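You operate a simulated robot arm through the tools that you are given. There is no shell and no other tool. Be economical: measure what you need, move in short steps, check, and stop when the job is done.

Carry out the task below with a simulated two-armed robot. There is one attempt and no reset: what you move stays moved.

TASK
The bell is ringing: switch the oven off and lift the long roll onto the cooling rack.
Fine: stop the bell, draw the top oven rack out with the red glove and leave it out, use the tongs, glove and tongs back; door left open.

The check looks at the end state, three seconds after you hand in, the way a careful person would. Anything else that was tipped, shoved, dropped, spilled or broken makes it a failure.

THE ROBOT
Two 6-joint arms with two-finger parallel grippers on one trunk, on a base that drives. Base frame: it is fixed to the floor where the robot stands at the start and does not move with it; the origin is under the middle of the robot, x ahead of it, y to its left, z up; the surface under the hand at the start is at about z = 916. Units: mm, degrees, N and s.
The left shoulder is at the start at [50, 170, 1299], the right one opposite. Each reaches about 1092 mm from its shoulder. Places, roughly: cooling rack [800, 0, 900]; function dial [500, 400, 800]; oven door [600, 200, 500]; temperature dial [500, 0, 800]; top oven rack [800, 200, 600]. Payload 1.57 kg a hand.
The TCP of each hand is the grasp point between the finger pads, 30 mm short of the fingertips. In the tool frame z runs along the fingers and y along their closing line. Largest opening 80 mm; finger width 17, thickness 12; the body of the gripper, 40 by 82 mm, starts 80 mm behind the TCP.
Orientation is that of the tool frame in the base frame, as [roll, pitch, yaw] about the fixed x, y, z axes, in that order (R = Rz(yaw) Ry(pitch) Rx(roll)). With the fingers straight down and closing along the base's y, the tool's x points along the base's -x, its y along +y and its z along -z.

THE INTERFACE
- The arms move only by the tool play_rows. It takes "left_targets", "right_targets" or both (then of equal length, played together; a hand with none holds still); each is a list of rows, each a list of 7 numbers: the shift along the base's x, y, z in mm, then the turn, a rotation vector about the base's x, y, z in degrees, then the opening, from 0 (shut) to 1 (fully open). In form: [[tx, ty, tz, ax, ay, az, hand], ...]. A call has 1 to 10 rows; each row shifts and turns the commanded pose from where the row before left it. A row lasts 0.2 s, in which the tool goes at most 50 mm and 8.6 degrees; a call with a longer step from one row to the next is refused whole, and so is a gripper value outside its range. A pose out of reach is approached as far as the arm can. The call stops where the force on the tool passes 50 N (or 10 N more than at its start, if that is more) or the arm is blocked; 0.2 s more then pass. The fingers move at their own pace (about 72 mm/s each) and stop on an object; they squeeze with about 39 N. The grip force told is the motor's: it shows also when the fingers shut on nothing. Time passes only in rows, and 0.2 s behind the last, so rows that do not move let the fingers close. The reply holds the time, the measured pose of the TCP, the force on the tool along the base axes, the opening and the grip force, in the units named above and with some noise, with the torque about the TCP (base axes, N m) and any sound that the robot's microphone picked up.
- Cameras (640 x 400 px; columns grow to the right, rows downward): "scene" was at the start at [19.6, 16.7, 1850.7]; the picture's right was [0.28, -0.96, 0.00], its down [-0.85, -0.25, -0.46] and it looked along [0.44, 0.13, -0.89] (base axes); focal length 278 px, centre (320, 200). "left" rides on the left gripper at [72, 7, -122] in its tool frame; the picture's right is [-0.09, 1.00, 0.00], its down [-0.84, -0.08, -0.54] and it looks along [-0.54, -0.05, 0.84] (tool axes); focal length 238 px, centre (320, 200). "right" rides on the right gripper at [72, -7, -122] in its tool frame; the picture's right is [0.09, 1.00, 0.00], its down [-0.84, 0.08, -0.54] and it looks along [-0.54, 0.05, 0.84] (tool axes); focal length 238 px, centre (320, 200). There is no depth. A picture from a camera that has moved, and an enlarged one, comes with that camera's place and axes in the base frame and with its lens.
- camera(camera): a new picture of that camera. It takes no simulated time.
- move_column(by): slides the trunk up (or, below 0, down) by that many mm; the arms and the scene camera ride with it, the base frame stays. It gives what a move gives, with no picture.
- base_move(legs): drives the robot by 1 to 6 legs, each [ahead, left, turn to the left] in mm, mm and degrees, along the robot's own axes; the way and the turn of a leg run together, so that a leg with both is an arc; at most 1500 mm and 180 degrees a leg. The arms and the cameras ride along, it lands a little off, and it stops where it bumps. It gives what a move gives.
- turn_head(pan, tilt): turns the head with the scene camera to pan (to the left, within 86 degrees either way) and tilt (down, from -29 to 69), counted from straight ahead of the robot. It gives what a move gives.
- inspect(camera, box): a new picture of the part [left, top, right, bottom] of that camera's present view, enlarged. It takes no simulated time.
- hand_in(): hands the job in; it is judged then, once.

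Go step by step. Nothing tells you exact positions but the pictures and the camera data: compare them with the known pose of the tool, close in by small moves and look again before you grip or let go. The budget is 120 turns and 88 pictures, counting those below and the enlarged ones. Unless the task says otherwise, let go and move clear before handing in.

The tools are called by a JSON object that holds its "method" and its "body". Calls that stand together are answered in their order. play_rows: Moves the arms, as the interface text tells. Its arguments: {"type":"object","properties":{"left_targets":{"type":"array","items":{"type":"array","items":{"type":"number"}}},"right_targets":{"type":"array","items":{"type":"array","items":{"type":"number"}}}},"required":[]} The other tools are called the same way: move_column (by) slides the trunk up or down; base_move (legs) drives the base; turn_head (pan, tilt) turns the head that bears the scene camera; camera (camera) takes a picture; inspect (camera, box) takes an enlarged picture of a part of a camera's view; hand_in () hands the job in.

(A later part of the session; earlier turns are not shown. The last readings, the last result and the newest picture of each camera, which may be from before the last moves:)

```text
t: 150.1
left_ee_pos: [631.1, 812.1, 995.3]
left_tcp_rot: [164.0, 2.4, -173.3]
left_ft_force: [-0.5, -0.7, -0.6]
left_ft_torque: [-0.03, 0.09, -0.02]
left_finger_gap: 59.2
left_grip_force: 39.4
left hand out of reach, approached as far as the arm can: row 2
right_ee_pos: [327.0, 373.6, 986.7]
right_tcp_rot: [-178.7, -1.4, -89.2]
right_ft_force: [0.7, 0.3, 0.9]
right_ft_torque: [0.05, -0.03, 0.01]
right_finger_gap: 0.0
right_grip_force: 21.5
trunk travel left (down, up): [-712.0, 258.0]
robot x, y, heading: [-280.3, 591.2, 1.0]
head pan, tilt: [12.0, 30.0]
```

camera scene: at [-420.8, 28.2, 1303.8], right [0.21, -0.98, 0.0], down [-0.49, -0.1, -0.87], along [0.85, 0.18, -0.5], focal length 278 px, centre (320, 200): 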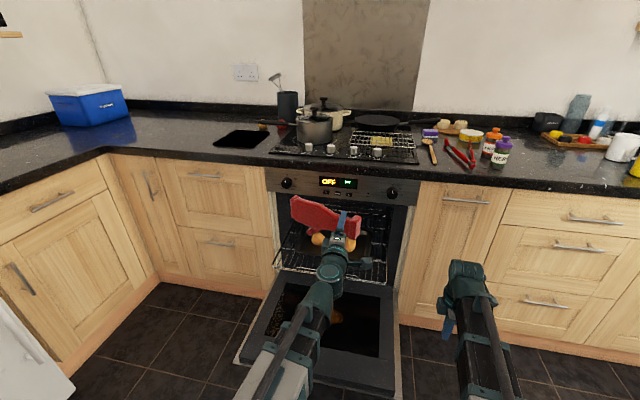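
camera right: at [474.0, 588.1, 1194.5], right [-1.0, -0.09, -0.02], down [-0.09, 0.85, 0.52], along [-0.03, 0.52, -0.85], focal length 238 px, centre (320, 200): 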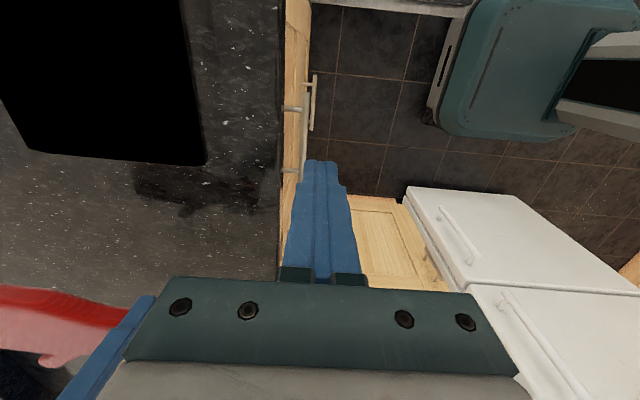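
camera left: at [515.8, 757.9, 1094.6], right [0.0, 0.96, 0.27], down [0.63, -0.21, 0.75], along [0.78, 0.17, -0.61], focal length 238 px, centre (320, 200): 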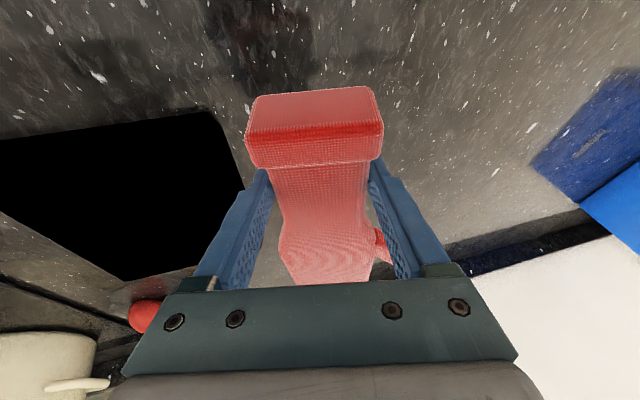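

The hand is simply at full reach, so the tilt is a compromise. I'll raise a bit and bring the base left and forward.

{"method": "move_column", "body": {"by": 45}}

{"method": "base_move", "body": {"legs": [[0, 105, -1.0], [35, 0, 0]]}}

{"method": "play_rows", "body": {"left_targets": [[-30, -15, -1, -4, 0, 0, 0], [-5, -15, -1, -4, 0, 0, 0], [0, -15, -1, -4, 0, -3, 0], [0, -10, -1, -4, 0, -3, 0], [0, 0, 0, 0, 0, -3, 0], [0, 0, 0, 0, 0, 0, 0]]}}

```text
t: 151.0
left_ee_pos: [633.3, 811.6, 1040.6]
left_tcp_rot: [164.1, 2.3, -173.3]
left_ft_force: [1.3, 0.0, -1.1]
left_ft_torque: [-0.03, 0.06, 0.0]
left_finger_gap: 58.6
left_grip_force: 38.3
right_ee_pos: [327.4, 374.4, 1031.8]
right_tcp_rot: [-178.7, -1.4, -89.2]
right_ft_force: [0.8, 0.5, 1.5]
right_ft_torque: [0.01, -0.02, 0.0]
right_finger_gap: 0.0
right_grip_force: 21.8
trunk travel left (down, up): [-757.0, 213.0]
robot x, y, heading: [-279.0, 586.7, 1.1]
head pan, tilt: [12.0, 30.0]
```

```text
t: 152.6
left_ee_pos: [670.0, 903.2, 1039.5]
left_tcp_rot: [164.0, 2.2, -174.5]
left_ft_force: [0.8, 1.0, -2.2]
left_ft_torque: [0.01, 0.1, 0.02]
left_finger_gap: 59.1
left_grip_force: 39.0
right_ee_pos: [357.0, 472.0, 1030.4]
right_tcp_rot: [-178.8, -1.4, -90.3]
right_ft_force: [-0.3, -0.3, 0.3]
right_ft_torque: [-0.02, 0.05, 0.0]
right_finger_gap: 0.0
right_grip_force: 21.4
trunk travel left (down, up): [-757.0, 213.0]
robot x, y, heading: [-246.5, 697.0, 0.1]
head pan, tilt: [12.0, 30.0]
```

```text
t: 154.0
left_ee_pos: [632.1, 848.6, 1041.2]
left_tcp_rot: [164.2, 3.3, -178.4]
left_ft_force: [0.4, -0.6, -1.3]
left_ft_torque: [-0.04, 0.12, 0.0]
left_finger_gap: 59.0
left_grip_force: 39.1
left hand out of reach, approached as far as the arm can: row 1, 2, 3, 4, 5
right_ee_pos: [356.3, 470.5, 1030.9]
right_tcp_rot: [-178.6, -1.4, -90.3]
right_ft_force: [-0.1, -1.0, -0.9]
right_ft_torque: [0.0, 0.0, -0.01]
right_finger_gap: 0.0
right_grip_force: 21.4
trunk travel left (down, up): [-757.0, 213.0]
robot x, y, heading: [-244.6, 696.9, -0.1]
head pan, tilt: [12.0, 30.0]
```

The side tilt persists, so I'll test whether a different yaw frees the wrist.

{"method": "play_rows", "body": {"left_targets": [[0, 0, 0, 0, 0, -8, 0], [0, 0, 0, 0, 0, -8, 0], [0, 0, -3, -5, 0, 0, 0], [0, 0, -3, -5, 0, 0, 0], [0, 0, -2, -5, 0, 0, 0], [0, 0, 0, 0, 0, 0, 0]]}}

{"method": "play_rows", "body": {"left_targets": [[0, 0, 0, 0, 0, 8, 0], [0, 0, 0, 0, 0, 8, 0], [0, 0, 0, 0, 0, 8, 0], [0, 0, 0, 0, 0, 8, 0], [0, 0, -3, -5, 0, 0, 0], [0, 0, -3, -5, 0, 0, 0], [0, 0, -2, -5, 0, 0, 0], [0, 0, 0, 0, 0, 0, 0]]}}

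```text
t: 155.4
left_ee_pos: [634.7, 848.5, 1039.5]
left_tcp_rot: [164.2, 3.7, -178.4]
left_ft_force: [-0.2, 0.0, -1.8]
left_ft_torque: [-0.01, 0.08, -0.01]
left_finger_gap: 59.2
left_grip_force: 39.4
left hand out of reach, approached as far as the arm can: row 1, 2, 3, 4, 5
right_ee_pos: [356.0, 470.9, 1031.3]
right_tcp_rot: [-178.7, -1.5, -90.3]
right_ft_force: [0.3, -0.1, -0.4]
right_ft_torque: [-0.04, 0.06, 0.02]
right_finger_gap: 0.0
right_grip_force: 21.7
trunk travel left (down, up): [-757.0, 213.0]
robot x, y, heading: [-245.0, 696.5, 0.3]
head pan, tilt: [12.0, 30.0]
```

```text
t: 157.2
left_ee_pos: [634.4, 851.9, 1042.0]
left_tcp_rot: [163.0, 4.5, -146.7]
left_ft_force: [0.1, -1.0, -0.3]
left_ft_torque: [-0.07, 0.06, 0.0]
left_finger_gap: 59.4
left_grip_force: 39.5
left hand out of reach, approached as far as the arm can: row 4, 5, 6, 7
right_ee_pos: [358.0, 471.3, 1032.0]
right_tcp_rot: [-178.7, -1.4, -90.3]
right_ft_force: [0.0, 0.3, -0.3]
right_ft_torque: [0.0, 0.02, 0.04]
right_finger_gap: 0.1
right_grip_force: 21.1
trunk travel left (down, up): [-757.0, 213.0]
robot x, y, heading: [-244.7, 694.2, 0.1]
head pan, tilt: [12.0, 30.0]
```

Yaw toward one side is blocked, so the wrist got wound into a poor branch. I'll unwind by pitching the hand back forward and redo the pitch-down in a roomier posture.

{"method": "play_rows", "body": {"left_targets": [[-10, 0, 3, 0, 0, -8, 0], [-10, 0, 3, 0, 0, -8, 0], [-10, 0, 3, 0, -8, -8, 0], [-10, 0, 10, 0, -8.5, 0, 0], [-10, 0, 14, 0, -8.5, 0, 0], [-10, 0, 18, 0, -8.5, 0, 0], [0, 0, 22, 0, -8.5, 0, 0], [0, 0, 25, 0, -8.5, 0, 0], [0, 0, 28, 0, -8.5, 0, 0], [0, 0, 30, 0, -8.5, 0, 0]]}}

{"method": "play_rows", "body": {"left_targets": [[0, 0, 30, 0, -8.5, 0, 0], [0, 0, 30, 0, -8.5, 0, 0], [0, 0, 15, 0, -6, 0, 0], [0, 0, 0, 0, 0, 0, 0]]}}

{"method": "camera", "body": {"camera": "left"}}

```text
refused: row 3 steps farther than a row can; nothing moved
```

```text
t: 158.2
left_ee_pos: [634.3, 851.2, 1051.4]
left_tcp_rot: [176.5, 23.6, -143.4]
left_ft_force: [-0.5, 0.3, -1.2]
left_ft_torque: [-0.05, 0.06, -0.01]
left_finger_gap: 59.4
left_grip_force: 39.2
left hand out of reach, approached as far as the arm can: row 1, 2, 3
right_ee_pos: [357.4, 470.3, 1030.7]
right_tcp_rot: [-178.7, -1.3, -90.2]
right_ft_force: [-1.0, 0.6, -0.2]
right_ft_torque: [0.02, 0.01, 0.01]
right_finger_gap: 0.0
right_grip_force: 21.1
trunk travel left (down, up): [-757.0, 213.0]
robot x, y, heading: [-246.3, 695.1, 0.1]
head pan, tilt: [12.0, 30.0]
```

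```text
21 pictures are left
camera left: at [543.0, 782.3, 1132.9], right [-0.54, 0.83, 0.09], down [0.51, 0.24, 0.83], along [0.67, 0.5, -0.56], focal length 238 px, centre (320, 200)
```

left: 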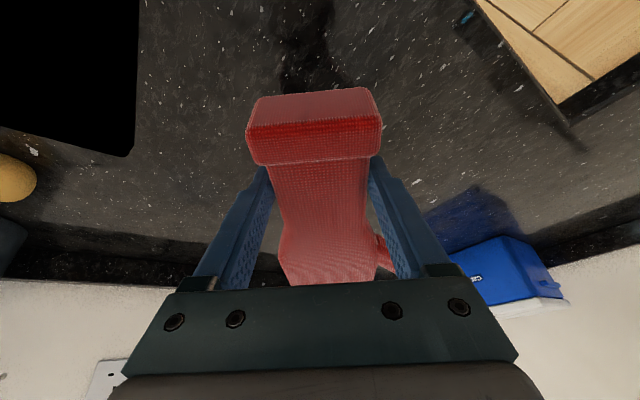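

The tilt direction moved to 45°, so it is unwinding. Now I'll yaw back with the tilt kept.

{"method": "play_rows", "body": {"left_targets": [[-10, 0, 0, 0, 0, -8.5, 0], [-10, 0, 0, 0, 0, -8.5, 0], [-10, 0, 0, 0, 0, -8.5, 0], [-10, 0, 0, 0, 0, -8.5, 0], [0, 0, 0, 0, 0, -5, 0], [0, 0, 0, 0, 0, 0, 0]]}}

```text
t: 159.6
left_ee_pos: [588.2, 800.1, 1059.7]
left_tcp_rot: [167.9, 26.0, 177.1]
left_ft_force: [-0.5, -0.2, -1.5]
left_ft_torque: [-0.01, 0.11, 0.01]
left_finger_gap: 58.9
left_grip_force: 38.9
left hand out of reach, approached as far as the arm can: row 2, 3, 4, 5
right_ee_pos: [356.9, 470.4, 1031.4]
right_tcp_rot: [-178.7, -1.4, -90.3]
right_ft_force: [0.0, -0.2, 0.4]
right_ft_torque: [0.02, 0.02, -0.02]
right_finger_gap: 0.2
right_grip_force: 21.1
trunk travel left (down, up): [-757.0, 213.0]
robot x, y, heading: [-244.4, 695.4, 0.3]
head pan, tilt: [12.0, 30.0]
```

Good enough: the yaw is right, with about a 12° side tilt remaining. I'll use the base to place it over the original spot, level the glove's tip, and then look.

{"method": "base_move", "body": {"legs": [[44, 50, 0]]}}

{"method": "play_rows", "body": {"left_targets": [[0, 0, -4, -3, 4, 0, 0], [0, 0, -4, -3, 4, 0, 0], [0, 0, -3, 0, 3, 0, 0], [0, 0, 0, 0, 0, 0, 0]]}}

{"method": "turn_head", "body": {"pan": 10, "tilt": 40}}

{"method": "inspect", "body": {"camera": "scene", "box": [200, 80, 440, 240]}}

```text
t: 160.6
left_ee_pos: [632.8, 850.1, 1058.2]
left_tcp_rot: [167.9, 26.0, 177.3]
left_ft_force: [-0.3, 0.3, -1.4]
left_ft_torque: [-0.01, 0.11, 0.03]
left_finger_gap: 59.3
left_grip_force: 38.7
right_ee_pos: [401.4, 521.4, 1032.1]
right_tcp_rot: [-178.8, -1.6, -90.2]
right_ft_force: [0.3, 0.7, 1.0]
right_ft_torque: [-0.03, 0.02, -0.01]
right_finger_gap: 0.0
right_grip_force: 21.0
trunk travel left (down, up): [-757.0, 213.0]
robot x, y, heading: [-203.6, 743.8, 0.0]
head pan, tilt: [12.0, 30.0]
```

```text
t: 161.6
left_ee_pos: [629.5, 835.1, 1050.3]
left_tcp_rot: [167.3, 19.9, 178.6]
left_ft_force: [-0.8, 0.0, -0.8]
left_ft_torque: [-0.01, 0.09, 0.01]
left_finger_gap: 58.8
left_grip_force: 39.6
left hand out of reach, approached as far as the arm can: row 1, 2
right_ee_pos: [401.1, 519.9, 1031.8]
right_tcp_rot: [-178.7, -1.3, -90.1]
right_ft_force: [0.3, 0.2, -0.5]
right_ft_torque: [0.02, 0.0, -0.03]
right_finger_gap: 0.0
right_grip_force: 21.0
trunk travel left (down, up): [-757.0, 213.0]
robot x, y, heading: [-201.6, 745.9, 0.1]
head pan, tilt: [12.0, 30.0]
```

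```text
t: 162.3
left_ee_pos: [629.6, 835.4, 1050.5]
left_tcp_rot: [167.4, 19.9, 178.5]
left_ft_force: [-0.1, -0.5, -0.6]
left_ft_torque: [-0.01, 0.11, 0.0]
left_finger_gap: 58.9
left_grip_force: 39.3
right_ee_pos: [400.2, 519.9, 1031.9]
right_tcp_rot: [-178.7, -1.4, -90.3]
right_ft_force: [-0.7, -0.7, -0.1]
right_ft_torque: [0.02, -0.01, 0.04]
right_finger_gap: 0.1
right_grip_force: 21.3
trunk travel left (down, up): [-757.0, 213.0]
robot x, y, heading: [-200.7, 745.1, 0.2]
head pan, tilt: [10.0, 40.0]
```

```text
2.50 times, centred on (320, 160) of scene
camera zoom: at [-160.1, 758.3, 1723.5], right [0.18, -0.98, 0.0], down [-0.63, -0.11, -0.77], along [0.75, 0.14, -0.64], focal length 694 px, centre (320, 300)
```

zoom: 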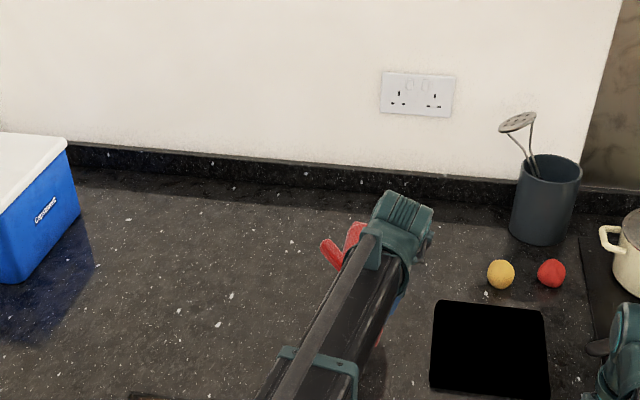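

Forearm posture is fine; the glove is nearly flat with a slight side tilt. I'll lower to touch.

{"method": "move_column", "body": {"by": -80}}

{"method": "move_column", "body": {"by": -8}}

{"method": "camera", "body": {"camera": "left"}}

```text
t: 163.5
left_ee_pos: [630.8, 836.0, 970.8]
left_tcp_rot: [167.4, 20.0, 178.6]
left_ft_force: [-0.1, 0.7, -1.4]
left_ft_torque: [-0.01, 0.1, -0.05]
left_finger_gap: 59.0
left_grip_force: 39.6
right_ee_pos: [401.4, 521.1, 952.5]
right_tcp_rot: [-178.7, -1.4, -90.2]
right_ft_force: [-0.5, -0.1, 0.1]
right_ft_torque: [-0.04, 0.02, 0.02]
right_finger_gap: 0.1
right_grip_force: 21.5
trunk travel left (down, up): [-677.0, 293.0]
robot x, y, heading: [-206.6, 745.6, 0.3]
head pan, tilt: [10.0, 40.0]
```

```text
t: 164.1
left_ee_pos: [629.7, 836.0, 962.1]
left_tcp_rot: [167.3, 20.0, 178.6]
left_ft_force: [0.3, -0.2, -0.9]
left_ft_torque: [-0.02, 0.1, 0.03]
left_finger_gap: 59.5
left_grip_force: 39.1
right_ee_pos: [401.9, 521.2, 944.4]
right_tcp_rot: [-178.8, -1.4, -90.2]
right_ft_force: [0.0, 0.4, -0.3]
right_ft_torque: [0.02, -0.01, 0.01]
right_finger_gap: 0.0
right_grip_force: 21.6
trunk travel left (down, up): [-669.0, 301.0]
robot x, y, heading: [-198.5, 745.2, 0.2]
head pan, tilt: [10.0, 40.0]
```

```text
19 pictures are left
camera left: at [521.0, 818.7, 1050.0], right [0.04, 0.97, 0.24], down [0.61, -0.21, 0.77], along [0.79, 0.11, -0.6], focal length 238 px, centre (320, 200)
```

left: 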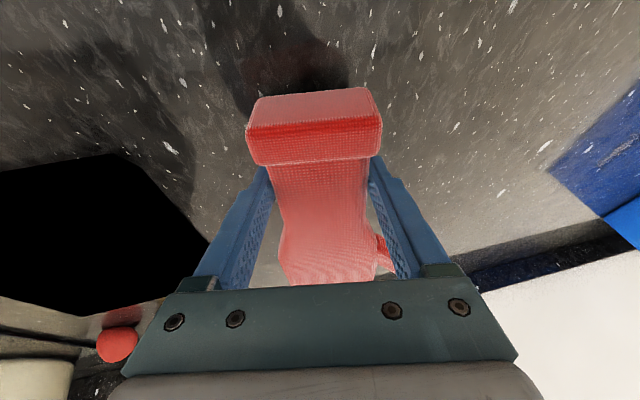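

No contact yet; a few more small steps.

{"method": "move_column", "body": {"by": -4}}

{"method": "move_column", "body": {"by": -4}}

{"method": "play_rows", "body": {"left_targets": [[0, 0, 0, 0, 0, 0, 0.8], [0, 0, 0, 0, 0, 0, 1], [0, 0, 0, 0, 0, 0, 1], [0, 0, 0, 0, 0, 0, 1]]}}

{"method": "move_column", "body": {"by": 140}}

{"method": "camera", "body": {"camera": "left"}}

```text
t: 164.6
left_ee_pos: [629.9, 836.2, 960.3]
left_tcp_rot: [167.3, 20.1, 178.4]
left_ft_force: [8.2, 2.2, 28.7]
left_ft_torque: [-0.69, 0.79, 0.12]
left_finger_gap: 59.6
left_grip_force: 39.0
right_ee_pos: [400.1, 520.2, 940.5]
right_tcp_rot: [-178.6, -1.4, -90.1]
right_ft_force: [-0.1, 0.0, 0.5]
right_ft_torque: [0.0, -0.04, -0.03]
right_finger_gap: 0.2
right_grip_force: 21.2
trunk travel left (down, up): [-665.0, 305.0]
robot x, y, heading: [-202.7, 745.8, 0.1]
head pan, tilt: [10.0, 40.0]
```

```text
t: 165.2
left_ee_pos: [630.9, 837.5, 956.5]
left_tcp_rot: [167.3, 20.2, 178.7]
left_ft_force: [16.3, 10.0, 32.6]
left_ft_torque: [-0.54, 0.7, 0.07]
left_finger_gap: 59.8
left_grip_force: 39.4
right_ee_pos: [399.9, 520.2, 936.8]
right_tcp_rot: [-178.7, -1.4, -90.2]
right_ft_force: [-1.1, 0.6, 0.4]
right_ft_torque: [-0.05, -0.01, -0.02]
right_finger_gap: 0.0
right_grip_force: 21.4
trunk travel left (down, up): [-661.0, 309.0]
robot x, y, heading: [-201.8, 745.6, 0.3]
head pan, tilt: [10.0, 40.0]
```

```text
t: 166.2
left_ee_pos: [629.3, 834.7, 954.0]
left_tcp_rot: [167.4, 20.0, 178.7]
left_ft_force: [-0.4, 0.2, 0.3]
left_ft_torque: [-0.01, -0.01, -0.01]
left_finger_gap: 80.1
left_grip_force: 0.1
right_ee_pos: [400.9, 521.1, 935.8]
right_tcp_rot: [-178.7, -1.4, -90.2]
right_ft_force: [-0.8, -0.4, -0.8]
right_ft_torque: [-0.01, -0.03, 0.0]
right_finger_gap: 0.0
right_grip_force: 21.2
trunk travel left (down, up): [-661.0, 309.0]
robot x, y, heading: [-200.7, 748.2, 0.1]
head pan, tilt: [10.0, 40.0]
```

```text
t: 167.8
left_ee_pos: [629.1, 836.5, 1094.8]
left_tcp_rot: [167.4, 20.0, 178.4]
left_ft_force: [-0.4, 0.7, -0.6]
left_ft_torque: [-0.04, 0.03, -0.02]
left_finger_gap: 80.0
left_grip_force: 0.0
right_ee_pos: [402.4, 519.8, 1075.3]
right_tcp_rot: [-178.8, -1.5, -90.2]
right_ft_force: [-0.4, -0.6, 0.1]
right_ft_torque: [-0.01, -0.03, -0.01]
right_finger_gap: 0.0
right_grip_force: 21.2
trunk travel left (down, up): [-801.0, 169.0]
robot x, y, heading: [-201.2, 739.3, 0.5]
head pan, tilt: [10.0, 40.0]
```

```text
18 pictures are left
camera left: at [521.2, 818.7, 1181.9], right [0.04, 0.97, 0.24], down [0.61, -0.21, 0.77], along [0.79, 0.11, -0.6], focal length 238 px, centre (320, 200)
```

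left: 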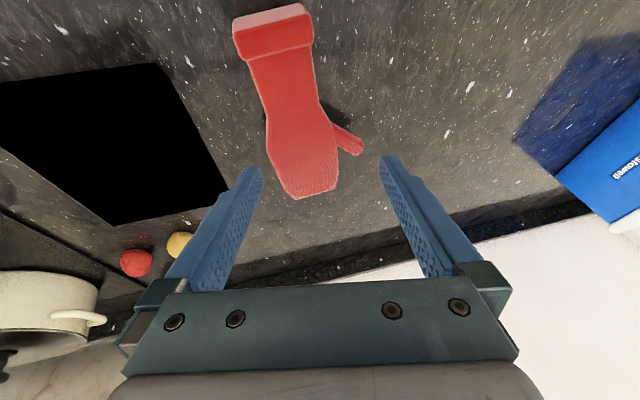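

The glove lies flat back in its place. Next are the tongs, with the hinge at about (571,−306) and tips at about (810,−306±44). I'll back off, retract the left arm, and turn the right hand's closing line to lie along y.

{"method": "base_move", "body": {"legs": [[-300, 0, 0], [0, -600, 0], [0, -585, 0]]}}

{"method": "play_rows", "body": {"left_targets": [[-35, 0, 0, 0, 0, 0, 1], [-35, 0, 0, 0, 0, 0, 1], [-35, 0, 0, 0, 0, 0, 1], [-35, 0, 0, 0, 0, 0, 1], [-35, 0, 0, 0, 0, 0, 1], [-35, 0, 0, 0, 0, 0, 1], [-35, 0, 0, 0, 0, 0, 1], [-35, 0, 0, 0, 0, 0, 1], [0, 0, 0, 0, 0, 0, 1], [0, 0, 0, 0, 0, 0, 1]], "right_targets": [[0, 0, 0, 0, 0, -8.5, 1], [0, 0, 0, 0, 0, -8.5, 1], [0, 0, 0, 0, 0, -8.5, 1], [0, 0, 0, 0, 0, -8.5, 1], [0, 0, 0, 0, 0, -8.5, 1], [0, 0, 0, 0, 0, -8.5, 1], [0, 0, 0, 0, 0, -8.5, 1], [0, 0, 0, 0, 0, -8.5, 1], [0, 0, 0, 0, 0, -8.5, 1], [0, 0, 0, 0, 0, -8.5, 1]]}}

{"method": "base_move", "body": {"legs": [[330, 0, 0]]}}

```text
t: 175.8
left_ee_pos: [334.5, -353.8, 1094.4]
left_tcp_rot: [167.5, 20.0, 178.1]
left_ft_force: [0.3, -0.5, -0.1]
left_ft_torque: [-0.02, -0.02, 0.01]
left_finger_gap: 79.7
left_grip_force: 0.1
right_ee_pos: [102.9, -667.5, 1076.0]
right_tcp_rot: [-178.7, -1.4, -90.7]
right_ft_force: [0.0, -0.2, -0.8]
right_ft_torque: [0.02, -0.03, 0.0]
right_finger_gap: 0.2
right_grip_force: 21.0
trunk travel left (down, up): [-801.0, 169.0]
robot x, y, heading: [-498.3, -437.7, -0.1]
head pan, tilt: [10.0, 40.0]
```

```text
t: 178.0
left_ee_pos: [53.0, -352.8, 1093.7]
left_tcp_rot: [167.5, 20.0, 178.1]
left_ft_force: [0.1, -0.8, -0.5]
left_ft_torque: [0.01, -0.02, 0.01]
left_finger_gap: 79.8
left_grip_force: 0.1
right_ee_pos: [102.5, -667.1, 1075.9]
right_tcp_rot: [-178.7, -1.3, -175.8]
right_ft_force: [0.1, -0.3, -0.4]
right_ft_torque: [-0.01, 0.0, -0.01]
right_finger_gap: 80.0
right_grip_force: 0.0
trunk travel left (down, up): [-801.0, 169.0]
robot x, y, heading: [-501.2, -436.3, -0.2]
head pan, tilt: [10.0, 40.0]
```

```text
t: 180.1
left_ee_pos: [385.3, -354.0, 1094.2]
left_tcp_rot: [167.4, 20.0, 178.1]
left_ft_force: [0.6, -0.8, -0.8]
left_ft_torque: [0.02, 0.03, 0.0]
left_finger_gap: 80.1
left_grip_force: 0.0
right_ee_pos: [433.3, -667.2, 1074.2]
right_tcp_rot: [-178.6, -1.5, -175.6]
right_ft_force: [0.6, 0.1, -0.3]
right_ft_torque: [0.01, 0.02, -0.01]
right_finger_gap: 79.8
right_grip_force: 0.0
trunk travel left (down, up): [-801.0, 169.0]
robot x, y, heading: [-170.8, -439.8, -0.3]
head pan, tilt: [10.0, 40.0]
```

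Moving the right hand above the tongs, and the left hand aside.

{"method": "move_column", "body": {"by": 40}}

{"method": "play_rows", "body": {"left_targets": [[-20, 40, 0, 0, 0, 0, 1], [-20, 40, 0, 0, 0, 0, 1], [-20, 40, 0, 0, 0, 0, 1], [-20, 40, 0, 0, 0, 0, 1], [-20, 40, 0, 0, 0, 0, 1], [0, 40, 0, 0, 0, 0, 1], [0, 0, 0, 0, 0, 0, 1], [0, 0, 0, 0, 0, 0, 1], [0, 0, 0, 0, 0, 0, 1], [0, 0, 0, 0, 0, 0, 1]], "right_targets": [[0, 0, 0, 0, 0, -4.4, 1], [28, 40, 0, 0, 0, 0, 1], [28, 40, 0, 0, 0, 0, 1], [28, 40, 0, 0, 0, 0, 1], [28, 40, 0, 0, 0, 0, 1], [28, 40, 0, 0, 0, 0, 1], [28, 40, 0, 0, 0, 0, 1], [28, 40, 0, 0, 0, 0, 1], [28, 40, 0, 0, 0, 0, 1], [28, 40, 0, 0, 0, 0, 1]]}}

{"method": "camera", "body": {"camera": "right"}}

```text
t: 181.0
left_ee_pos: [382.8, -354.6, 1134.0]
left_tcp_rot: [167.4, 19.9, 178.0]
left_ft_force: [-0.5, -0.1, -0.6]
left_ft_torque: [-0.01, -0.02, 0.0]
left_finger_gap: 80.0
left_grip_force: 0.0
right_ee_pos: [432.9, -666.6, 1116.3]
right_tcp_rot: [-178.7, -1.4, -175.5]
right_ft_force: [0.6, 0.1, -0.4]
right_ft_torque: [0.0, 0.0, 0.03]
right_finger_gap: 79.9
right_grip_force: 0.0
trunk travel left (down, up): [-841.0, 129.0]
robot x, y, heading: [-166.7, -438.5, -0.1]
head pan, tilt: [10.0, 40.0]
```

```text
t: 183.2
left_ee_pos: [364.1, -241.4, 1135.7]
left_tcp_rot: [165.6, 20.2, 178.7]
left_ft_force: [0.2, 0.1, -0.4]
left_ft_torque: [-0.03, 0.01, -0.05]
left_finger_gap: 80.0
left_grip_force: 0.1
left hand out of reach, approached as far as the arm can: row 2, 3, 4, 5, 6
right_ee_pos: [684.1, -307.6, 1115.4]
right_tcp_rot: [-178.7, -1.6, 179.9]
right_ft_force: [-0.8, 0.1, -0.5]
right_ft_torque: [-0.04, 0.01, -0.02]
right_finger_gap: 79.8
right_grip_force: 0.0
trunk travel left (down, up): [-841.0, 129.0]
robot x, y, heading: [-169.8, -440.5, -0.4]
head pan, tilt: [10.0, 40.0]
```

```text
17 pictures are left
camera right: at [615.1, -310.1, 1240.0], right [-0.09, 1.0, -0.02], down [0.85, 0.09, 0.52], along [0.52, 0.03, -0.85], focal length 238 px, centre (320, 200)
```

right: 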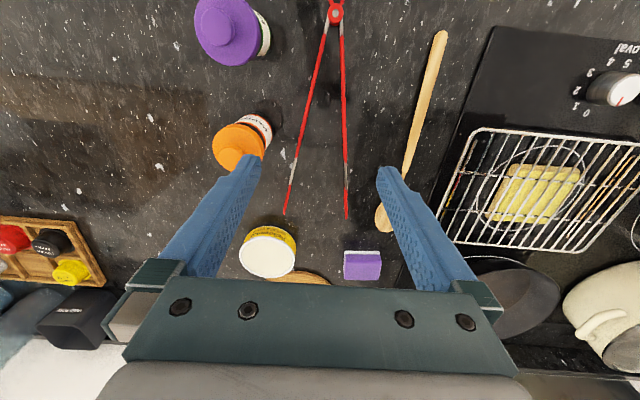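

The tongs run along +x, with the hinge at (576,−305) and tips at (837,−302±50). I'll lower onto the handles about 100 mm ahead of the hinge, with a narrower opening to clear the jar.

{"method": "play_rows", "body": {"right_targets": [[-8, 3, 0, 0, 0, 0, 0.85], [0, 0, 0, 0, 0, 0, 0.85]]}}

{"method": "move_column", "body": {"by": -145}}

{"method": "inspect", "body": {"camera": "right", "box": [200, 60, 440, 260]}}

```text
t: 183.8
left_ee_pos: [363.6, -242.7, 1135.2]
left_tcp_rot: [165.5, 20.3, 178.7]
left_ft_force: [-0.1, 0.3, -0.3]
left_ft_torque: [-0.03, 0.01, 0.01]
left_finger_gap: 79.9
left_grip_force: 0.2
right_ee_pos: [674.3, -305.7, 1115.8]
right_tcp_rot: [-178.6, -1.3, -179.9]
right_ft_force: [0.6, 0.3, 0.8]
right_ft_torque: [-0.03, 0.01, -0.01]
right_finger_gap: 67.8
right_grip_force: 0.1
trunk travel left (down, up): [-841.0, 129.0]
robot x, y, heading: [-169.1, -439.6, -0.3]
head pan, tilt: [10.0, 40.0]
```

```text
t: 185.5
left_ee_pos: [363.4, -241.4, 991.0]
left_tcp_rot: [165.5, 20.3, 178.6]
left_ft_force: [-1.2, 0.1, 0.3]
left_ft_torque: [0.03, 0.01, 0.02]
left_finger_gap: 80.1
left_grip_force: 0.2
right_ee_pos: [673.5, -305.4, 972.1]
right_tcp_rot: [-178.7, -1.3, 180.0]
right_ft_force: [0.1, -0.4, 0.7]
right_ft_torque: [0.02, 0.0, -0.01]
right_finger_gap: 68.2
right_grip_force: 0.1
trunk travel left (down, up): [-696.0, 274.0]
robot x, y, heading: [-169.5, -437.0, -0.2]
head pan, tilt: [10.0, 40.0]
```

```text
2.00 times, centred on (320, 160) of right
camera zoom: at [605.8, -307.9, 1095.6], right [-0.09, 1.0, -0.02], down [0.85, 0.09, 0.52], along [0.52, 0.03, -0.85], focal length 477 px, centre (320, 280)
```

zoom: 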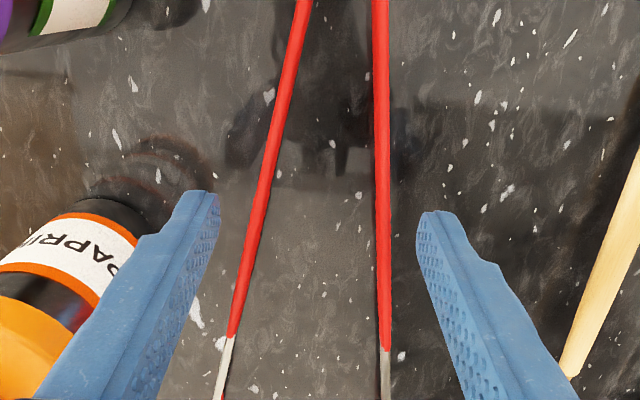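

Both handles lie between the fingers. Lowering the last 24 mm and closing gently.

{"method": "move_column", "body": {"by": -24}}

{"method": "play_rows", "body": {"right_targets": [[0, 0, 0, 0, 0, 0, 0.5], [0, 0, 0, 0, 0, 0, 0.5], [0, 0, 0, 0, 0, 0, 0.5]]}}

{"method": "play_rows", "body": {"right_targets": [[0, 0, 0, 0, 0, 0, 0.4], [0, 0, 0, 0, 0, 0, 0.4]]}}

```text
t: 186.2
left_ee_pos: [363.9, -241.1, 965.5]
left_tcp_rot: [165.5, 20.3, 178.7]
left_ft_force: [-0.2, -0.4, 0.2]
left_ft_torque: [0.0, -0.03, 0.0]
left_finger_gap: 80.0
left_grip_force: 0.0
right_ee_pos: [675.2, -305.8, 947.0]
right_tcp_rot: [-178.7, -1.4, -179.9]
right_ft_force: [-0.1, 0.1, -0.7]
right_ft_torque: [-0.03, 0.01, -0.02]
right_finger_gap: 67.8
right_grip_force: 0.0
trunk travel left (down, up): [-672.0, 298.0]
robot x, y, heading: [-166.2, -437.1, -0.3]
head pan, tilt: [10.0, 40.0]
```

```text
t: 187.0
left_ee_pos: [363.4, -242.4, 967.3]
left_tcp_rot: [165.6, 20.3, 178.6]
left_ft_force: [0.3, -0.1, -0.6]
left_ft_torque: [0.01, 0.01, -0.01]
left_finger_gap: 79.8
left_grip_force: 0.2
right_ee_pos: [674.3, -305.7, 947.1]
right_tcp_rot: [-178.7, -1.4, 179.9]
right_ft_force: [-0.2, 0.8, -0.3]
right_ft_torque: [0.01, 0.07, 0.05]
right_finger_gap: 43.7
right_grip_force: 4.9
trunk travel left (down, up): [-672.0, 298.0]
robot x, y, heading: [-168.3, -440.5, -0.4]
head pan, tilt: [10.0, 40.0]
```

```text
t: 187.6
left_ee_pos: [364.2, -242.4, 968.6]
left_tcp_rot: [165.5, 20.3, 178.6]
left_ft_force: [-1.0, -0.3, -0.1]
left_ft_torque: [-0.03, 0.0, 0.03]
left_finger_gap: 80.0
left_grip_force: 0.0
right_ee_pos: [674.8, -304.7, 946.4]
right_tcp_rot: [-178.7, -1.3, -180.0]
right_ft_force: [1.2, -0.5, -0.3]
right_ft_torque: [-0.04, -0.03, -0.1]
right_finger_gap: 34.0
right_grip_force: 3.9
trunk travel left (down, up): [-672.0, 298.0]
robot x, y, heading: [-170.0, -437.6, -0.2]
head pan, tilt: [10.0, 40.0]
```

The tongs follow the fingers with a light spring force. Lifting to check the hold.

{"method": "move_column", "body": {"by": 60}}

{"method": "move_column", "body": {"by": 100}}

{"method": "camera", "body": {"camera": "right"}}

```text
t: 188.6
left_ee_pos: [362.9, -242.7, 1025.8]
left_tcp_rot: [165.5, 20.2, 178.6]
left_ft_force: [-0.7, 0.5, -0.9]
left_ft_torque: [-0.01, 0.04, 0.0]
left_finger_gap: 80.0
left_grip_force: 0.1
right_ee_pos: [675.8, -306.5, 1007.9]
right_tcp_rot: [-178.7, -1.4, 179.9]
right_ft_force: [-0.7, 0.3, -1.8]
right_ft_torque: [0.0, 0.04, -0.01]
right_finger_gap: 30.1
right_grip_force: 4.5
trunk travel left (down, up): [-732.0, 238.0]
robot x, y, heading: [-171.1, -436.9, -0.1]
head pan, tilt: [10.0, 40.0]
```

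```text
t: 189.9
left_ee_pos: [361.9, -241.9, 1127.4]
left_tcp_rot: [165.4, 20.2, 178.6]
left_ft_force: [0.3, 0.2, -0.6]
left_ft_torque: [0.0, 0.01, 0.03]
left_finger_gap: 80.2
left_grip_force: 0.0
right_ee_pos: [675.4, -305.2, 1106.6]
right_tcp_rot: [-178.8, -1.4, -180.0]
right_ft_force: [-0.2, 0.4, -1.5]
right_ft_torque: [0.03, 0.08, 0.01]
right_finger_gap: 30.2
right_grip_force: 4.7
trunk travel left (down, up): [-832.0, 138.0]
robot x, y, heading: [-167.5, -441.9, -0.1]
head pan, tilt: [10.0, 40.0]
```

```text
15 pictures are left
camera right: at [606.2, -307.8, 1231.2], right [-0.09, 1.0, -0.02], down [0.85, 0.09, 0.52], along [0.52, 0.03, -0.85], focal length 238 px, centre (320, 200)
```

right: 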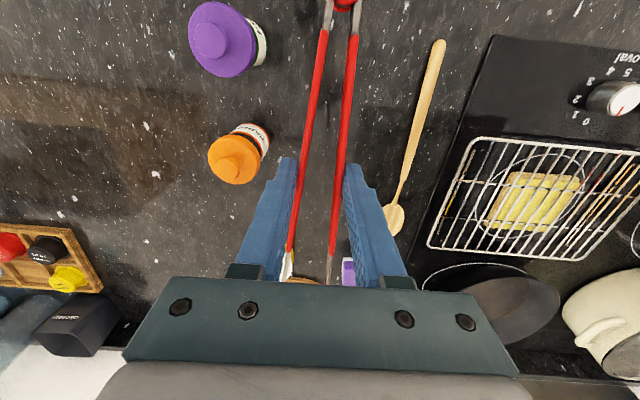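

The tongs are held, tips dipping about 20°, which suits the pick. Now I'll drive to the front of the oven with everything high.

{"method": "base_move", "body": {"legs": [[-330, 0, 0], [0, 590, 0]]}}

{"method": "play_rows", "body": {"right_targets": [[-25, -40, 0, 0, 0, 0, 0.4], [-25, -40, 0, 0, 0, 0, 0.4], [-25, -40, 0, 0, 0, 0, 0.4], [-20, -40, 0, 0, 0, 0, 0.4], [0, -40, 0, 0, 0, 0, 0.4], [0, 0, 0, 0, 0, 0, 0.4]]}}

{"method": "move_column", "body": {"by": -300}}

{"method": "camera", "body": {"camera": "right"}}

```text
t: 195.0
left_ee_pos: [31.6, 354.5, 1127.3]
left_tcp_rot: [165.6, 20.2, 179.2]
left_ft_force: [-0.1, 0.4, -0.6]
left_ft_torque: [-0.01, 0.05, -0.01]
left_finger_gap: 79.9
left_grip_force: 0.1
right_ee_pos: [343.9, 293.7, 1106.6]
right_tcp_rot: [-178.8, -1.4, -179.5]
right_ft_force: [0.3, 0.2, -0.7]
right_ft_torque: [0.0, 0.04, 0.01]
right_finger_gap: 29.9
right_grip_force: 4.6
trunk travel left (down, up): [-832.0, 138.0]
robot x, y, heading: [-499.1, 151.3, 0.5]
head pan, tilt: [10.0, 40.0]
```

```text
t: 196.4
left_ee_pos: [31.6, 353.7, 1126.8]
left_tcp_rot: [165.4, 20.3, 179.3]
left_ft_force: [-0.9, -0.5, 0.0]
left_ft_torque: [0.02, -0.01, -0.03]
left_finger_gap: 80.0
left_grip_force: 0.0
right_ee_pos: [250.0, 93.0, 1107.4]
right_tcp_rot: [-178.8, -1.4, -179.5]
right_ft_force: [0.4, -0.1, -1.7]
right_ft_torque: [-0.01, 0.06, 0.01]
right_finger_gap: 34.2
right_grip_force: 3.6
trunk travel left (down, up): [-832.0, 138.0]
robot x, y, heading: [-496.6, 152.6, 0.5]
head pan, tilt: [10.0, 40.0]
```

```text
t: 199.4
left_ee_pos: [31.1, 352.6, 827.6]
left_tcp_rot: [165.5, 20.3, 179.2]
left_ft_force: [-0.1, 0.1, 0.5]
left_ft_torque: [0.0, 0.02, 0.01]
left_finger_gap: 80.1
left_grip_force: 0.1
right_ee_pos: [250.0, 93.0, 806.6]
right_tcp_rot: [-178.7, -1.3, -179.5]
right_ft_force: [-0.7, -0.3, -1.4]
right_ft_torque: [0.02, 0.07, 0.0]
right_finger_gap: 34.2
right_grip_force: 3.9
trunk travel left (down, up): [-532.0, 438.0]
robot x, y, heading: [-500.7, 149.8, 0.1]
head pan, tilt: [10.0, 40.0]
```

```text
14 pictures are left
camera right: at [180.8, 90.1, 931.5], right [-0.1, 0.99, -0.02], down [0.85, 0.1, 0.52], along [0.52, 0.04, -0.85], focal length 238 px, centre (320, 200)
```

right: 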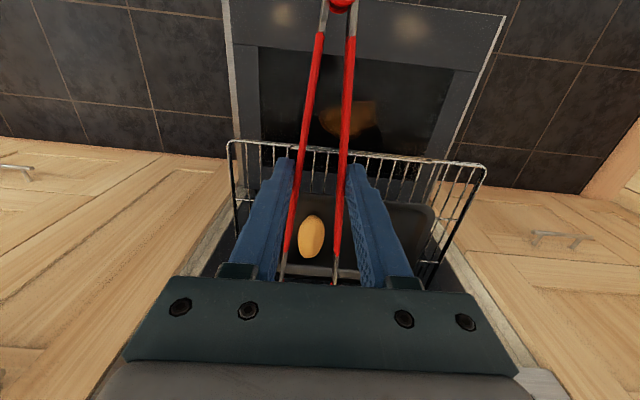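

The long roll is centred at about (457,99), about 47 mm wide and 95 mm long along x, and aligned with the tongs. I'll open the tongs a bit, pitch them tips-down 16°, advance and lower part-way.

{"method": "play_rows", "body": {"right_targets": [[15, 1, 2, 0, 5.5, 0, 0.5], [15, 1, 3, 0, 5.5, 0, 0.55], [15, 1, 3, 0, 5, 0, 0.55], [15, 1, 0, 0, 0, 0, 0.55], [0, 0, 0, 0, 0, 0, 0.55]]}}

{"method": "move_column", "body": {"by": -85}}

{"method": "turn_head", "body": {"pan": -5, "tilt": 42}}

{"method": "inspect", "body": {"camera": "scene", "box": [220, 100, 420, 240]}}

{"method": "camera", "body": {"camera": "right"}}

```text
t: 200.6
left_ee_pos: [32.2, 354.0, 825.4]
left_tcp_rot: [165.5, 20.2, 179.2]
left_ft_force: [-0.2, 0.2, -0.1]
left_ft_torque: [-0.01, -0.04, -0.01]
left_finger_gap: 79.9
left_grip_force: 0.1
right_ee_pos: [309.2, 95.3, 817.0]
right_tcp_rot: [-178.9, -17.5, -179.4]
right_ft_force: [-0.2, 0.1, -0.9]
right_ft_torque: [0.0, 0.04, 0.01]
right_finger_gap: 47.7
right_grip_force: 4.7
trunk travel left (down, up): [-532.0, 438.0]
robot x, y, heading: [-500.8, 149.4, 0.4]
head pan, tilt: [10.0, 40.0]
```

```text
t: 201.8
left_ee_pos: [32.3, 354.3, 742.0]
left_tcp_rot: [165.4, 20.4, 179.2]
left_ft_force: [0.0, 0.0, 0.2]
left_ft_torque: [0.02, 0.0, 0.0]
left_finger_gap: 79.9
left_grip_force: 0.0
right_ee_pos: [310.2, 96.4, 732.3]
right_tcp_rot: [-179.0, -17.4, -179.4]
right_ft_force: [0.6, -0.1, -1.2]
right_ft_torque: [0.0, 0.02, -0.01]
right_finger_gap: 49.8
right_grip_force: 4.0
trunk travel left (down, up): [-447.0, 523.0]
robot x, y, heading: [-497.6, 152.6, 0.4]
head pan, tilt: [10.0, 40.0]
```

```text
t: 202.6
left_ee_pos: [31.9, 353.7, 742.6]
left_tcp_rot: [165.5, 20.3, 179.2]
left_ft_force: [-0.7, -0.3, -0.4]
left_ft_torque: [-0.02, 0.04, -0.01]
left_finger_gap: 80.1
left_grip_force: 0.0
right_ee_pos: [310.7, 96.3, 732.3]
right_tcp_rot: [-178.9, -17.3, -179.5]
right_ft_force: [-0.2, -0.2, -1.1]
right_ft_torque: [-0.02, 0.02, -0.01]
right_finger_gap: 48.6
right_grip_force: 3.1
trunk travel left (down, up): [-447.0, 523.0]
robot x, y, heading: [-499.7, 151.4, 0.2]
head pan, tilt: [-5.0, 42.0]
```

```text
2.86 times, centred on (320, 170) of scene
camera zoom: at [-457.5, 143.4, 1410.5], right [-0.08, -1.0, 0.0], down [-0.67, 0.05, -0.74], along [0.74, -0.06, -0.67], focal length 793 px, centre (320, 286)
```

zoom: 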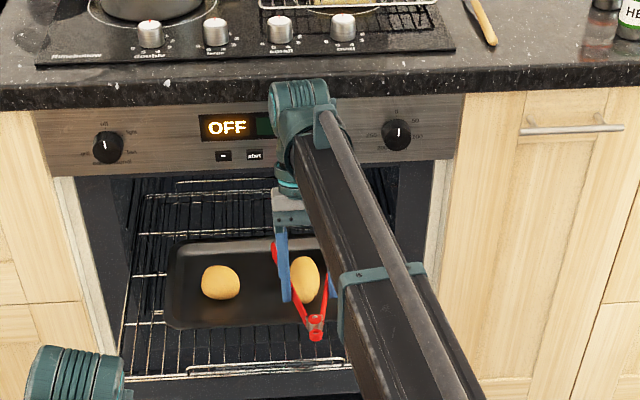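

```text
12 pictures are left
camera right: at [278.2, 93.4, 870.4], right [-0.1, 0.99, 0.01], down [0.96, 0.1, 0.27], along [0.26, 0.04, -0.96], focal length 238 px, centre (320, 200)
```

right: 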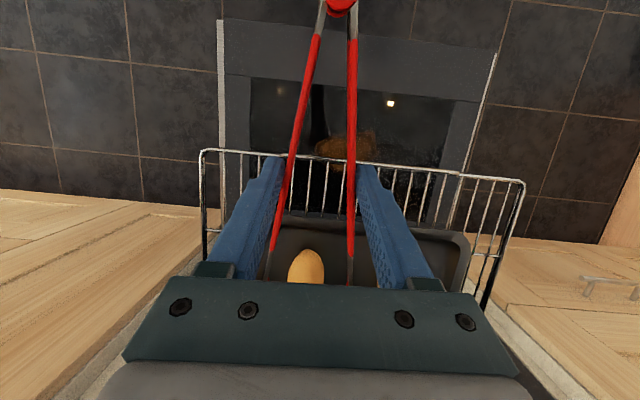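

Both views agree: the long roll is at (454,95), between the tongs. Lowering 54 mm in two steps.

{"method": "move_column", "body": {"by": -35}}

{"method": "move_column", "body": {"by": -19}}

{"method": "inspect", "body": {"camera": "scene", "box": [260, 150, 380, 240]}}

```text
t: 203.4
left_ee_pos: [30.5, 353.1, 708.3]
left_tcp_rot: [165.5, 20.3, 179.2]
left_ft_force: [0.4, 0.0, 0.2]
left_ft_torque: [-0.01, 0.01, 0.0]
left_finger_gap: 80.1
left_grip_force: 0.1
right_ee_pos: [310.6, 96.7, 697.0]
right_tcp_rot: [-178.9, -17.4, -179.6]
right_ft_force: [0.6, -0.9, -1.6]
right_ft_torque: [0.01, 0.02, 0.01]
right_finger_gap: 43.7
right_grip_force: 2.0
trunk travel left (down, up): [-412.0, 558.0]
robot x, y, heading: [-499.2, 150.6, 0.3]
head pan, tilt: [-5.0, 42.0]
```

```text
t: 204.1
left_ee_pos: [31.1, 353.5, 687.9]
left_tcp_rot: [165.5, 20.3, 179.2]
left_ft_force: [1.2, -0.2, 0.0]
left_ft_torque: [0.0, 0.01, -0.01]
left_finger_gap: 80.0
left_grip_force: 0.0
right_ee_pos: [309.8, 97.4, 678.0]
right_tcp_rot: [-179.0, -17.4, -179.5]
right_ft_force: [-0.6, -0.8, -0.4]
right_ft_torque: [-0.01, 0.06, -0.03]
right_finger_gap: 49.8
right_grip_force: 3.7
trunk travel left (down, up): [-393.0, 577.0]
robot x, y, heading: [-500.0, 149.5, 0.2]
head pan, tilt: [-5.0, 42.0]
```

```text
4.44 times, centred on (320, 195) of scene
camera zoom: at [-457.6, 143.3, 1356.5], right [-0.08, -1.0, 0.0], down [-0.67, 0.05, -0.74], along [0.74, -0.06, -0.67], focal length 1234 px, centre (320, 222)
```

zoom: 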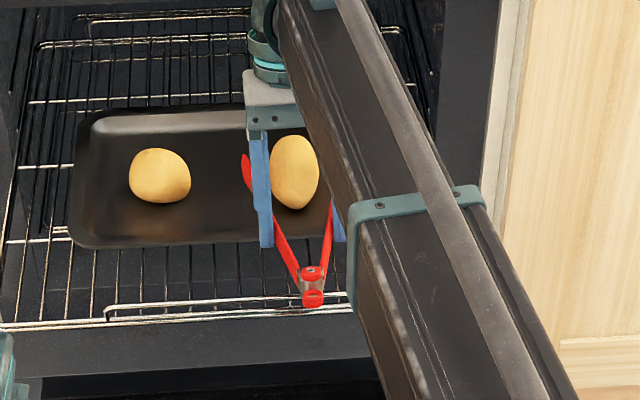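

The tip lies beside the roll, just past its middle. Closing the tongs.

{"method": "play_rows", "body": {"right_targets": [[0, 0, 0, 0, 0, 0, 0.45], [0, 0, 0, 0, 0, 0, 0.35], [0, 0, 0, 0, 0, 0, 0.25], [0, 0, 0, 0, 0, 0, 0.2], [0, 0, 0, 0, 0, 0, 0.2]]}}

{"method": "play_rows", "body": {"right_targets": [[0, 0, 0, 0, 0, 0, 0.0], [0, 0, 0, 0, 0, 0, 0.0], [0, 0, 0, 0, 0, 0, 0.0]]}}

{"method": "move_column", "body": {"by": 40}}

{"method": "inspect", "body": {"camera": "scene", "box": [260, 150, 380, 240]}}

```text
t: 205.3
left_ee_pos: [31.6, 354.0, 687.8]
left_tcp_rot: [165.5, 20.4, 179.1]
left_ft_force: [-0.2, -0.2, -0.1]
left_ft_torque: [-0.02, -0.02, 0.01]
left_finger_gap: 80.0
left_grip_force: 0.0
right_ee_pos: [309.3, 96.0, 678.1]
right_tcp_rot: [-178.8, -17.3, -179.5]
right_ft_force: [-0.7, 0.0, 3.4]
right_ft_torque: [0.05, -0.64, -0.06]
right_finger_gap: 28.2
right_grip_force: 37.9
trunk travel left (down, up): [-393.0, 577.0]
robot x, y, heading: [-495.8, 151.0, 0.2]
head pan, tilt: [-5.0, 42.0]
```

```text
t: 206.1
left_ee_pos: [31.0, 352.5, 689.3]
left_tcp_rot: [165.4, 20.3, 179.2]
left_ft_force: [-0.3, -0.2, -1.2]
left_ft_torque: [-0.01, -0.04, 0.02]
left_finger_gap: 80.0
left_grip_force: 0.0
right_ee_pos: [309.6, 96.4, 679.6]
right_tcp_rot: [-178.8, -17.4, -179.6]
right_ft_force: [-1.2, -1.5, 5.8]
right_ft_torque: [0.05, -0.92, -0.1]
right_finger_gap: 27.3
right_grip_force: 37.4
trunk travel left (down, up): [-393.0, 577.0]
robot x, y, heading: [-503.8, 148.6, 0.4]
head pan, tilt: [-5.0, 42.0]
```

```text
t: 206.9
left_ee_pos: [31.4, 354.4, 727.5]
left_tcp_rot: [165.6, 20.1, 179.2]
left_ft_force: [-0.4, 0.3, -0.7]
left_ft_torque: [0.04, 0.01, 0.0]
left_finger_gap: 80.0
left_grip_force: 0.1
right_ee_pos: [310.2, 95.8, 718.1]
right_tcp_rot: [-178.9, -17.4, -179.6]
right_ft_force: [-0.4, -0.1, -1.1]
right_ft_torque: [0.04, 0.03, 0.0]
right_finger_gap: 11.7
right_grip_force: 29.1
trunk travel left (down, up): [-433.0, 537.0]
robot x, y, heading: [-498.0, 152.0, 0.5]
head pan, tilt: [-5.0, 42.0]
```

```text
4.44 times, centred on (320, 195) of scene
camera zoom: at [-457.4, 143.3, 1396.5], right [-0.08, -1.0, 0.0], down [-0.67, 0.05, -0.74], along [0.74, -0.06, -0.67], focal length 1234 px, centre (320, 222)
```

zoom: 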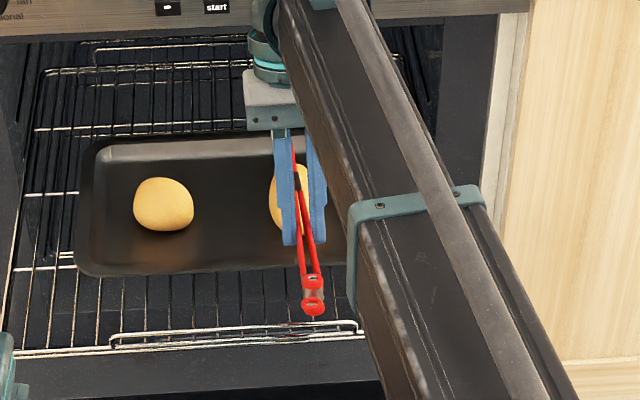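

The roll slipped because the tips were too high (z≈615, above its middle). It's still in place; I'll reopen, pitch 8° more and go lower so the tips are at z≈595.

{"method": "play_rows", "body": {"right_targets": [[0, 0, 0, 0, 0, 0, 0.3], [5, 0, 5, 0, 4, 0, 0.55], [5, 0, 6, 0, 4, 0, 0.55], [0, 0, 0, 0, 0, 0, 0.55]]}}

{"method": "move_column", "body": {"by": -35}}

{"method": "move_column", "body": {"by": -17}}

{"method": "inspect", "body": {"camera": "scene", "box": [260, 150, 380, 240]}}

```text
t: 207.9
left_ee_pos: [31.6, 353.3, 728.2]
left_tcp_rot: [165.5, 20.2, 179.2]
left_ft_force: [0.3, -0.4, 0.1]
left_ft_torque: [0.04, 0.03, 0.01]
left_finger_gap: 80.0
left_grip_force: 0.1
right_ee_pos: [320.9, 97.7, 729.1]
right_tcp_rot: [-179.0, -25.3, -179.6]
right_ft_force: [-0.1, -0.6, -2.1]
right_ft_torque: [0.05, 0.04, 0.03]
right_finger_gap: 40.2
right_grip_force: 3.7
trunk travel left (down, up): [-433.0, 537.0]
robot x, y, heading: [-496.7, 152.4, 0.4]
head pan, tilt: [-5.0, 42.0]
```

```text
t: 208.7
left_ee_pos: [31.9, 353.8, 693.3]
left_tcp_rot: [165.5, 20.3, 179.3]
left_ft_force: [0.2, -0.1, -0.5]
left_ft_torque: [0.03, 0.04, -0.02]
left_finger_gap: 80.2
left_grip_force: 0.0
right_ee_pos: [319.4, 96.7, 693.8]
right_tcp_rot: [-178.9, -25.2, -179.5]
right_ft_force: [0.5, 0.1, -0.4]
right_ft_torque: [0.02, 0.02, -0.02]
right_finger_gap: 43.6
right_grip_force: 1.8
trunk travel left (down, up): [-398.0, 572.0]
robot x, y, heading: [-500.8, 149.7, 0.4]
head pan, tilt: [-5.0, 42.0]
```

```text
t: 209.3
left_ee_pos: [32.0, 353.2, 675.8]
left_tcp_rot: [165.5, 20.3, 179.3]
left_ft_force: [0.9, 1.0, -0.3]
left_ft_torque: [-0.02, 0.0, -0.02]
left_finger_gap: 80.0
left_grip_force: 0.1
right_ee_pos: [319.6, 96.9, 676.7]
right_tcp_rot: [-178.9, -25.3, -179.4]
right_ft_force: [0.1, 0.1, -1.0]
right_ft_torque: [-0.01, -0.01, 0.04]
right_finger_gap: 43.3
right_grip_force: 2.2
trunk travel left (down, up): [-381.0, 589.0]
robot x, y, heading: [-497.1, 152.2, 0.3]
head pan, tilt: [-5.0, 42.0]
```

```text
4.44 times, centred on (320, 195) of scene
camera zoom: at [-457.6, 143.3, 1344.5], right [-0.08, -1.0, 0.0], down [-0.67, 0.05, -0.74], along [0.74, -0.06, -0.67], focal length 1234 px, centre (320, 222)
```

zoom: 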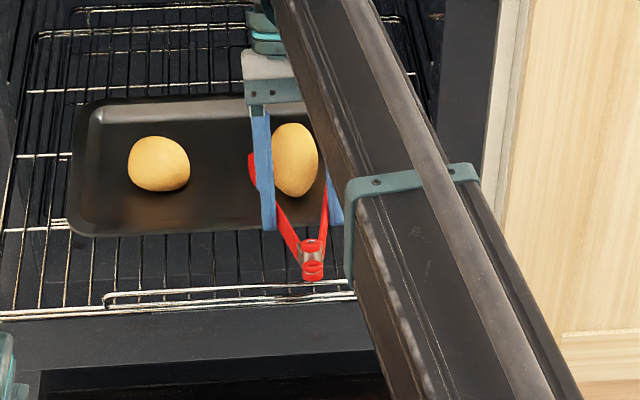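

The tips are now at z≈596, mid-height of the roll. Closing and lifting slowly.

{"method": "play_rows", "body": {"right_targets": [[0, 0, 0, 0, 0, 0, 0.4], [0, 0, 0, 0, 0, 0, 0.3], [0, 0, 0, 0, 0, 0, 0.2], [0, 0, 0, 0, 0, 0, 0.1], [0, 0, 0, 0, 0, 0, 0.1]]}}

{"method": "move_column", "body": {"by": 12}}

{"method": "move_column", "body": {"by": 25}}

```text
t: 210.5
left_ee_pos: [30.5, 353.5, 675.7]
left_tcp_rot: [165.4, 20.4, 179.3]
left_ft_force: [0.4, 0.1, -0.4]
left_ft_torque: [-0.01, -0.03, 0.02]
left_finger_gap: 80.3
left_grip_force: 0.2
right_ee_pos: [321.1, 97.3, 677.7]
right_tcp_rot: [-178.9, -25.3, -179.6]
right_ft_force: [-1.5, 0.0, -0.1]
right_ft_torque: [-0.07, -0.08, -0.03]
right_finger_gap: 30.3
right_grip_force: 38.6
trunk travel left (down, up): [-381.0, 589.0]
robot x, y, heading: [-502.4, 152.0, 0.5]
head pan, tilt: [-5.0, 42.0]
```

```text
t: 211.1
left_ee_pos: [31.1, 353.6, 687.1]
left_tcp_rot: [165.5, 20.1, 179.1]
left_ft_force: [-0.1, 0.0, 0.3]
left_ft_torque: [0.03, 0.02, 0.01]
left_finger_gap: 79.8
left_grip_force: 0.1
right_ee_pos: [320.0, 95.5, 689.3]
right_tcp_rot: [-179.0, -25.3, -179.5]
right_ft_force: [-0.7, 0.5, -1.8]
right_ft_torque: [0.03, 0.1, -0.03]
right_finger_gap: 30.2
right_grip_force: 38.9
trunk travel left (down, up): [-393.0, 577.0]
robot x, y, heading: [-497.7, 146.3, 0.3]
head pan, tilt: [-5.0, 42.0]
```

```text
t: 211.8
left_ee_pos: [30.7, 352.9, 712.5]
left_tcp_rot: [165.5, 20.1, 179.2]
left_ft_force: [-0.2, 0.9, 0.4]
left_ft_torque: [0.04, 0.0, -0.02]
left_finger_gap: 79.7
left_grip_force: 0.0
right_ee_pos: [320.8, 96.9, 713.6]
right_tcp_rot: [-179.0, -25.3, -179.5]
right_ft_force: [0.3, 0.4, -1.4]
right_ft_torque: [0.03, 0.15, -0.01]
right_finger_gap: 30.1
right_grip_force: 38.9
trunk travel left (down, up): [-418.0, 552.0]
robot x, y, heading: [-495.3, 146.3, 0.5]
head pan, tilt: [-5.0, 42.0]
```

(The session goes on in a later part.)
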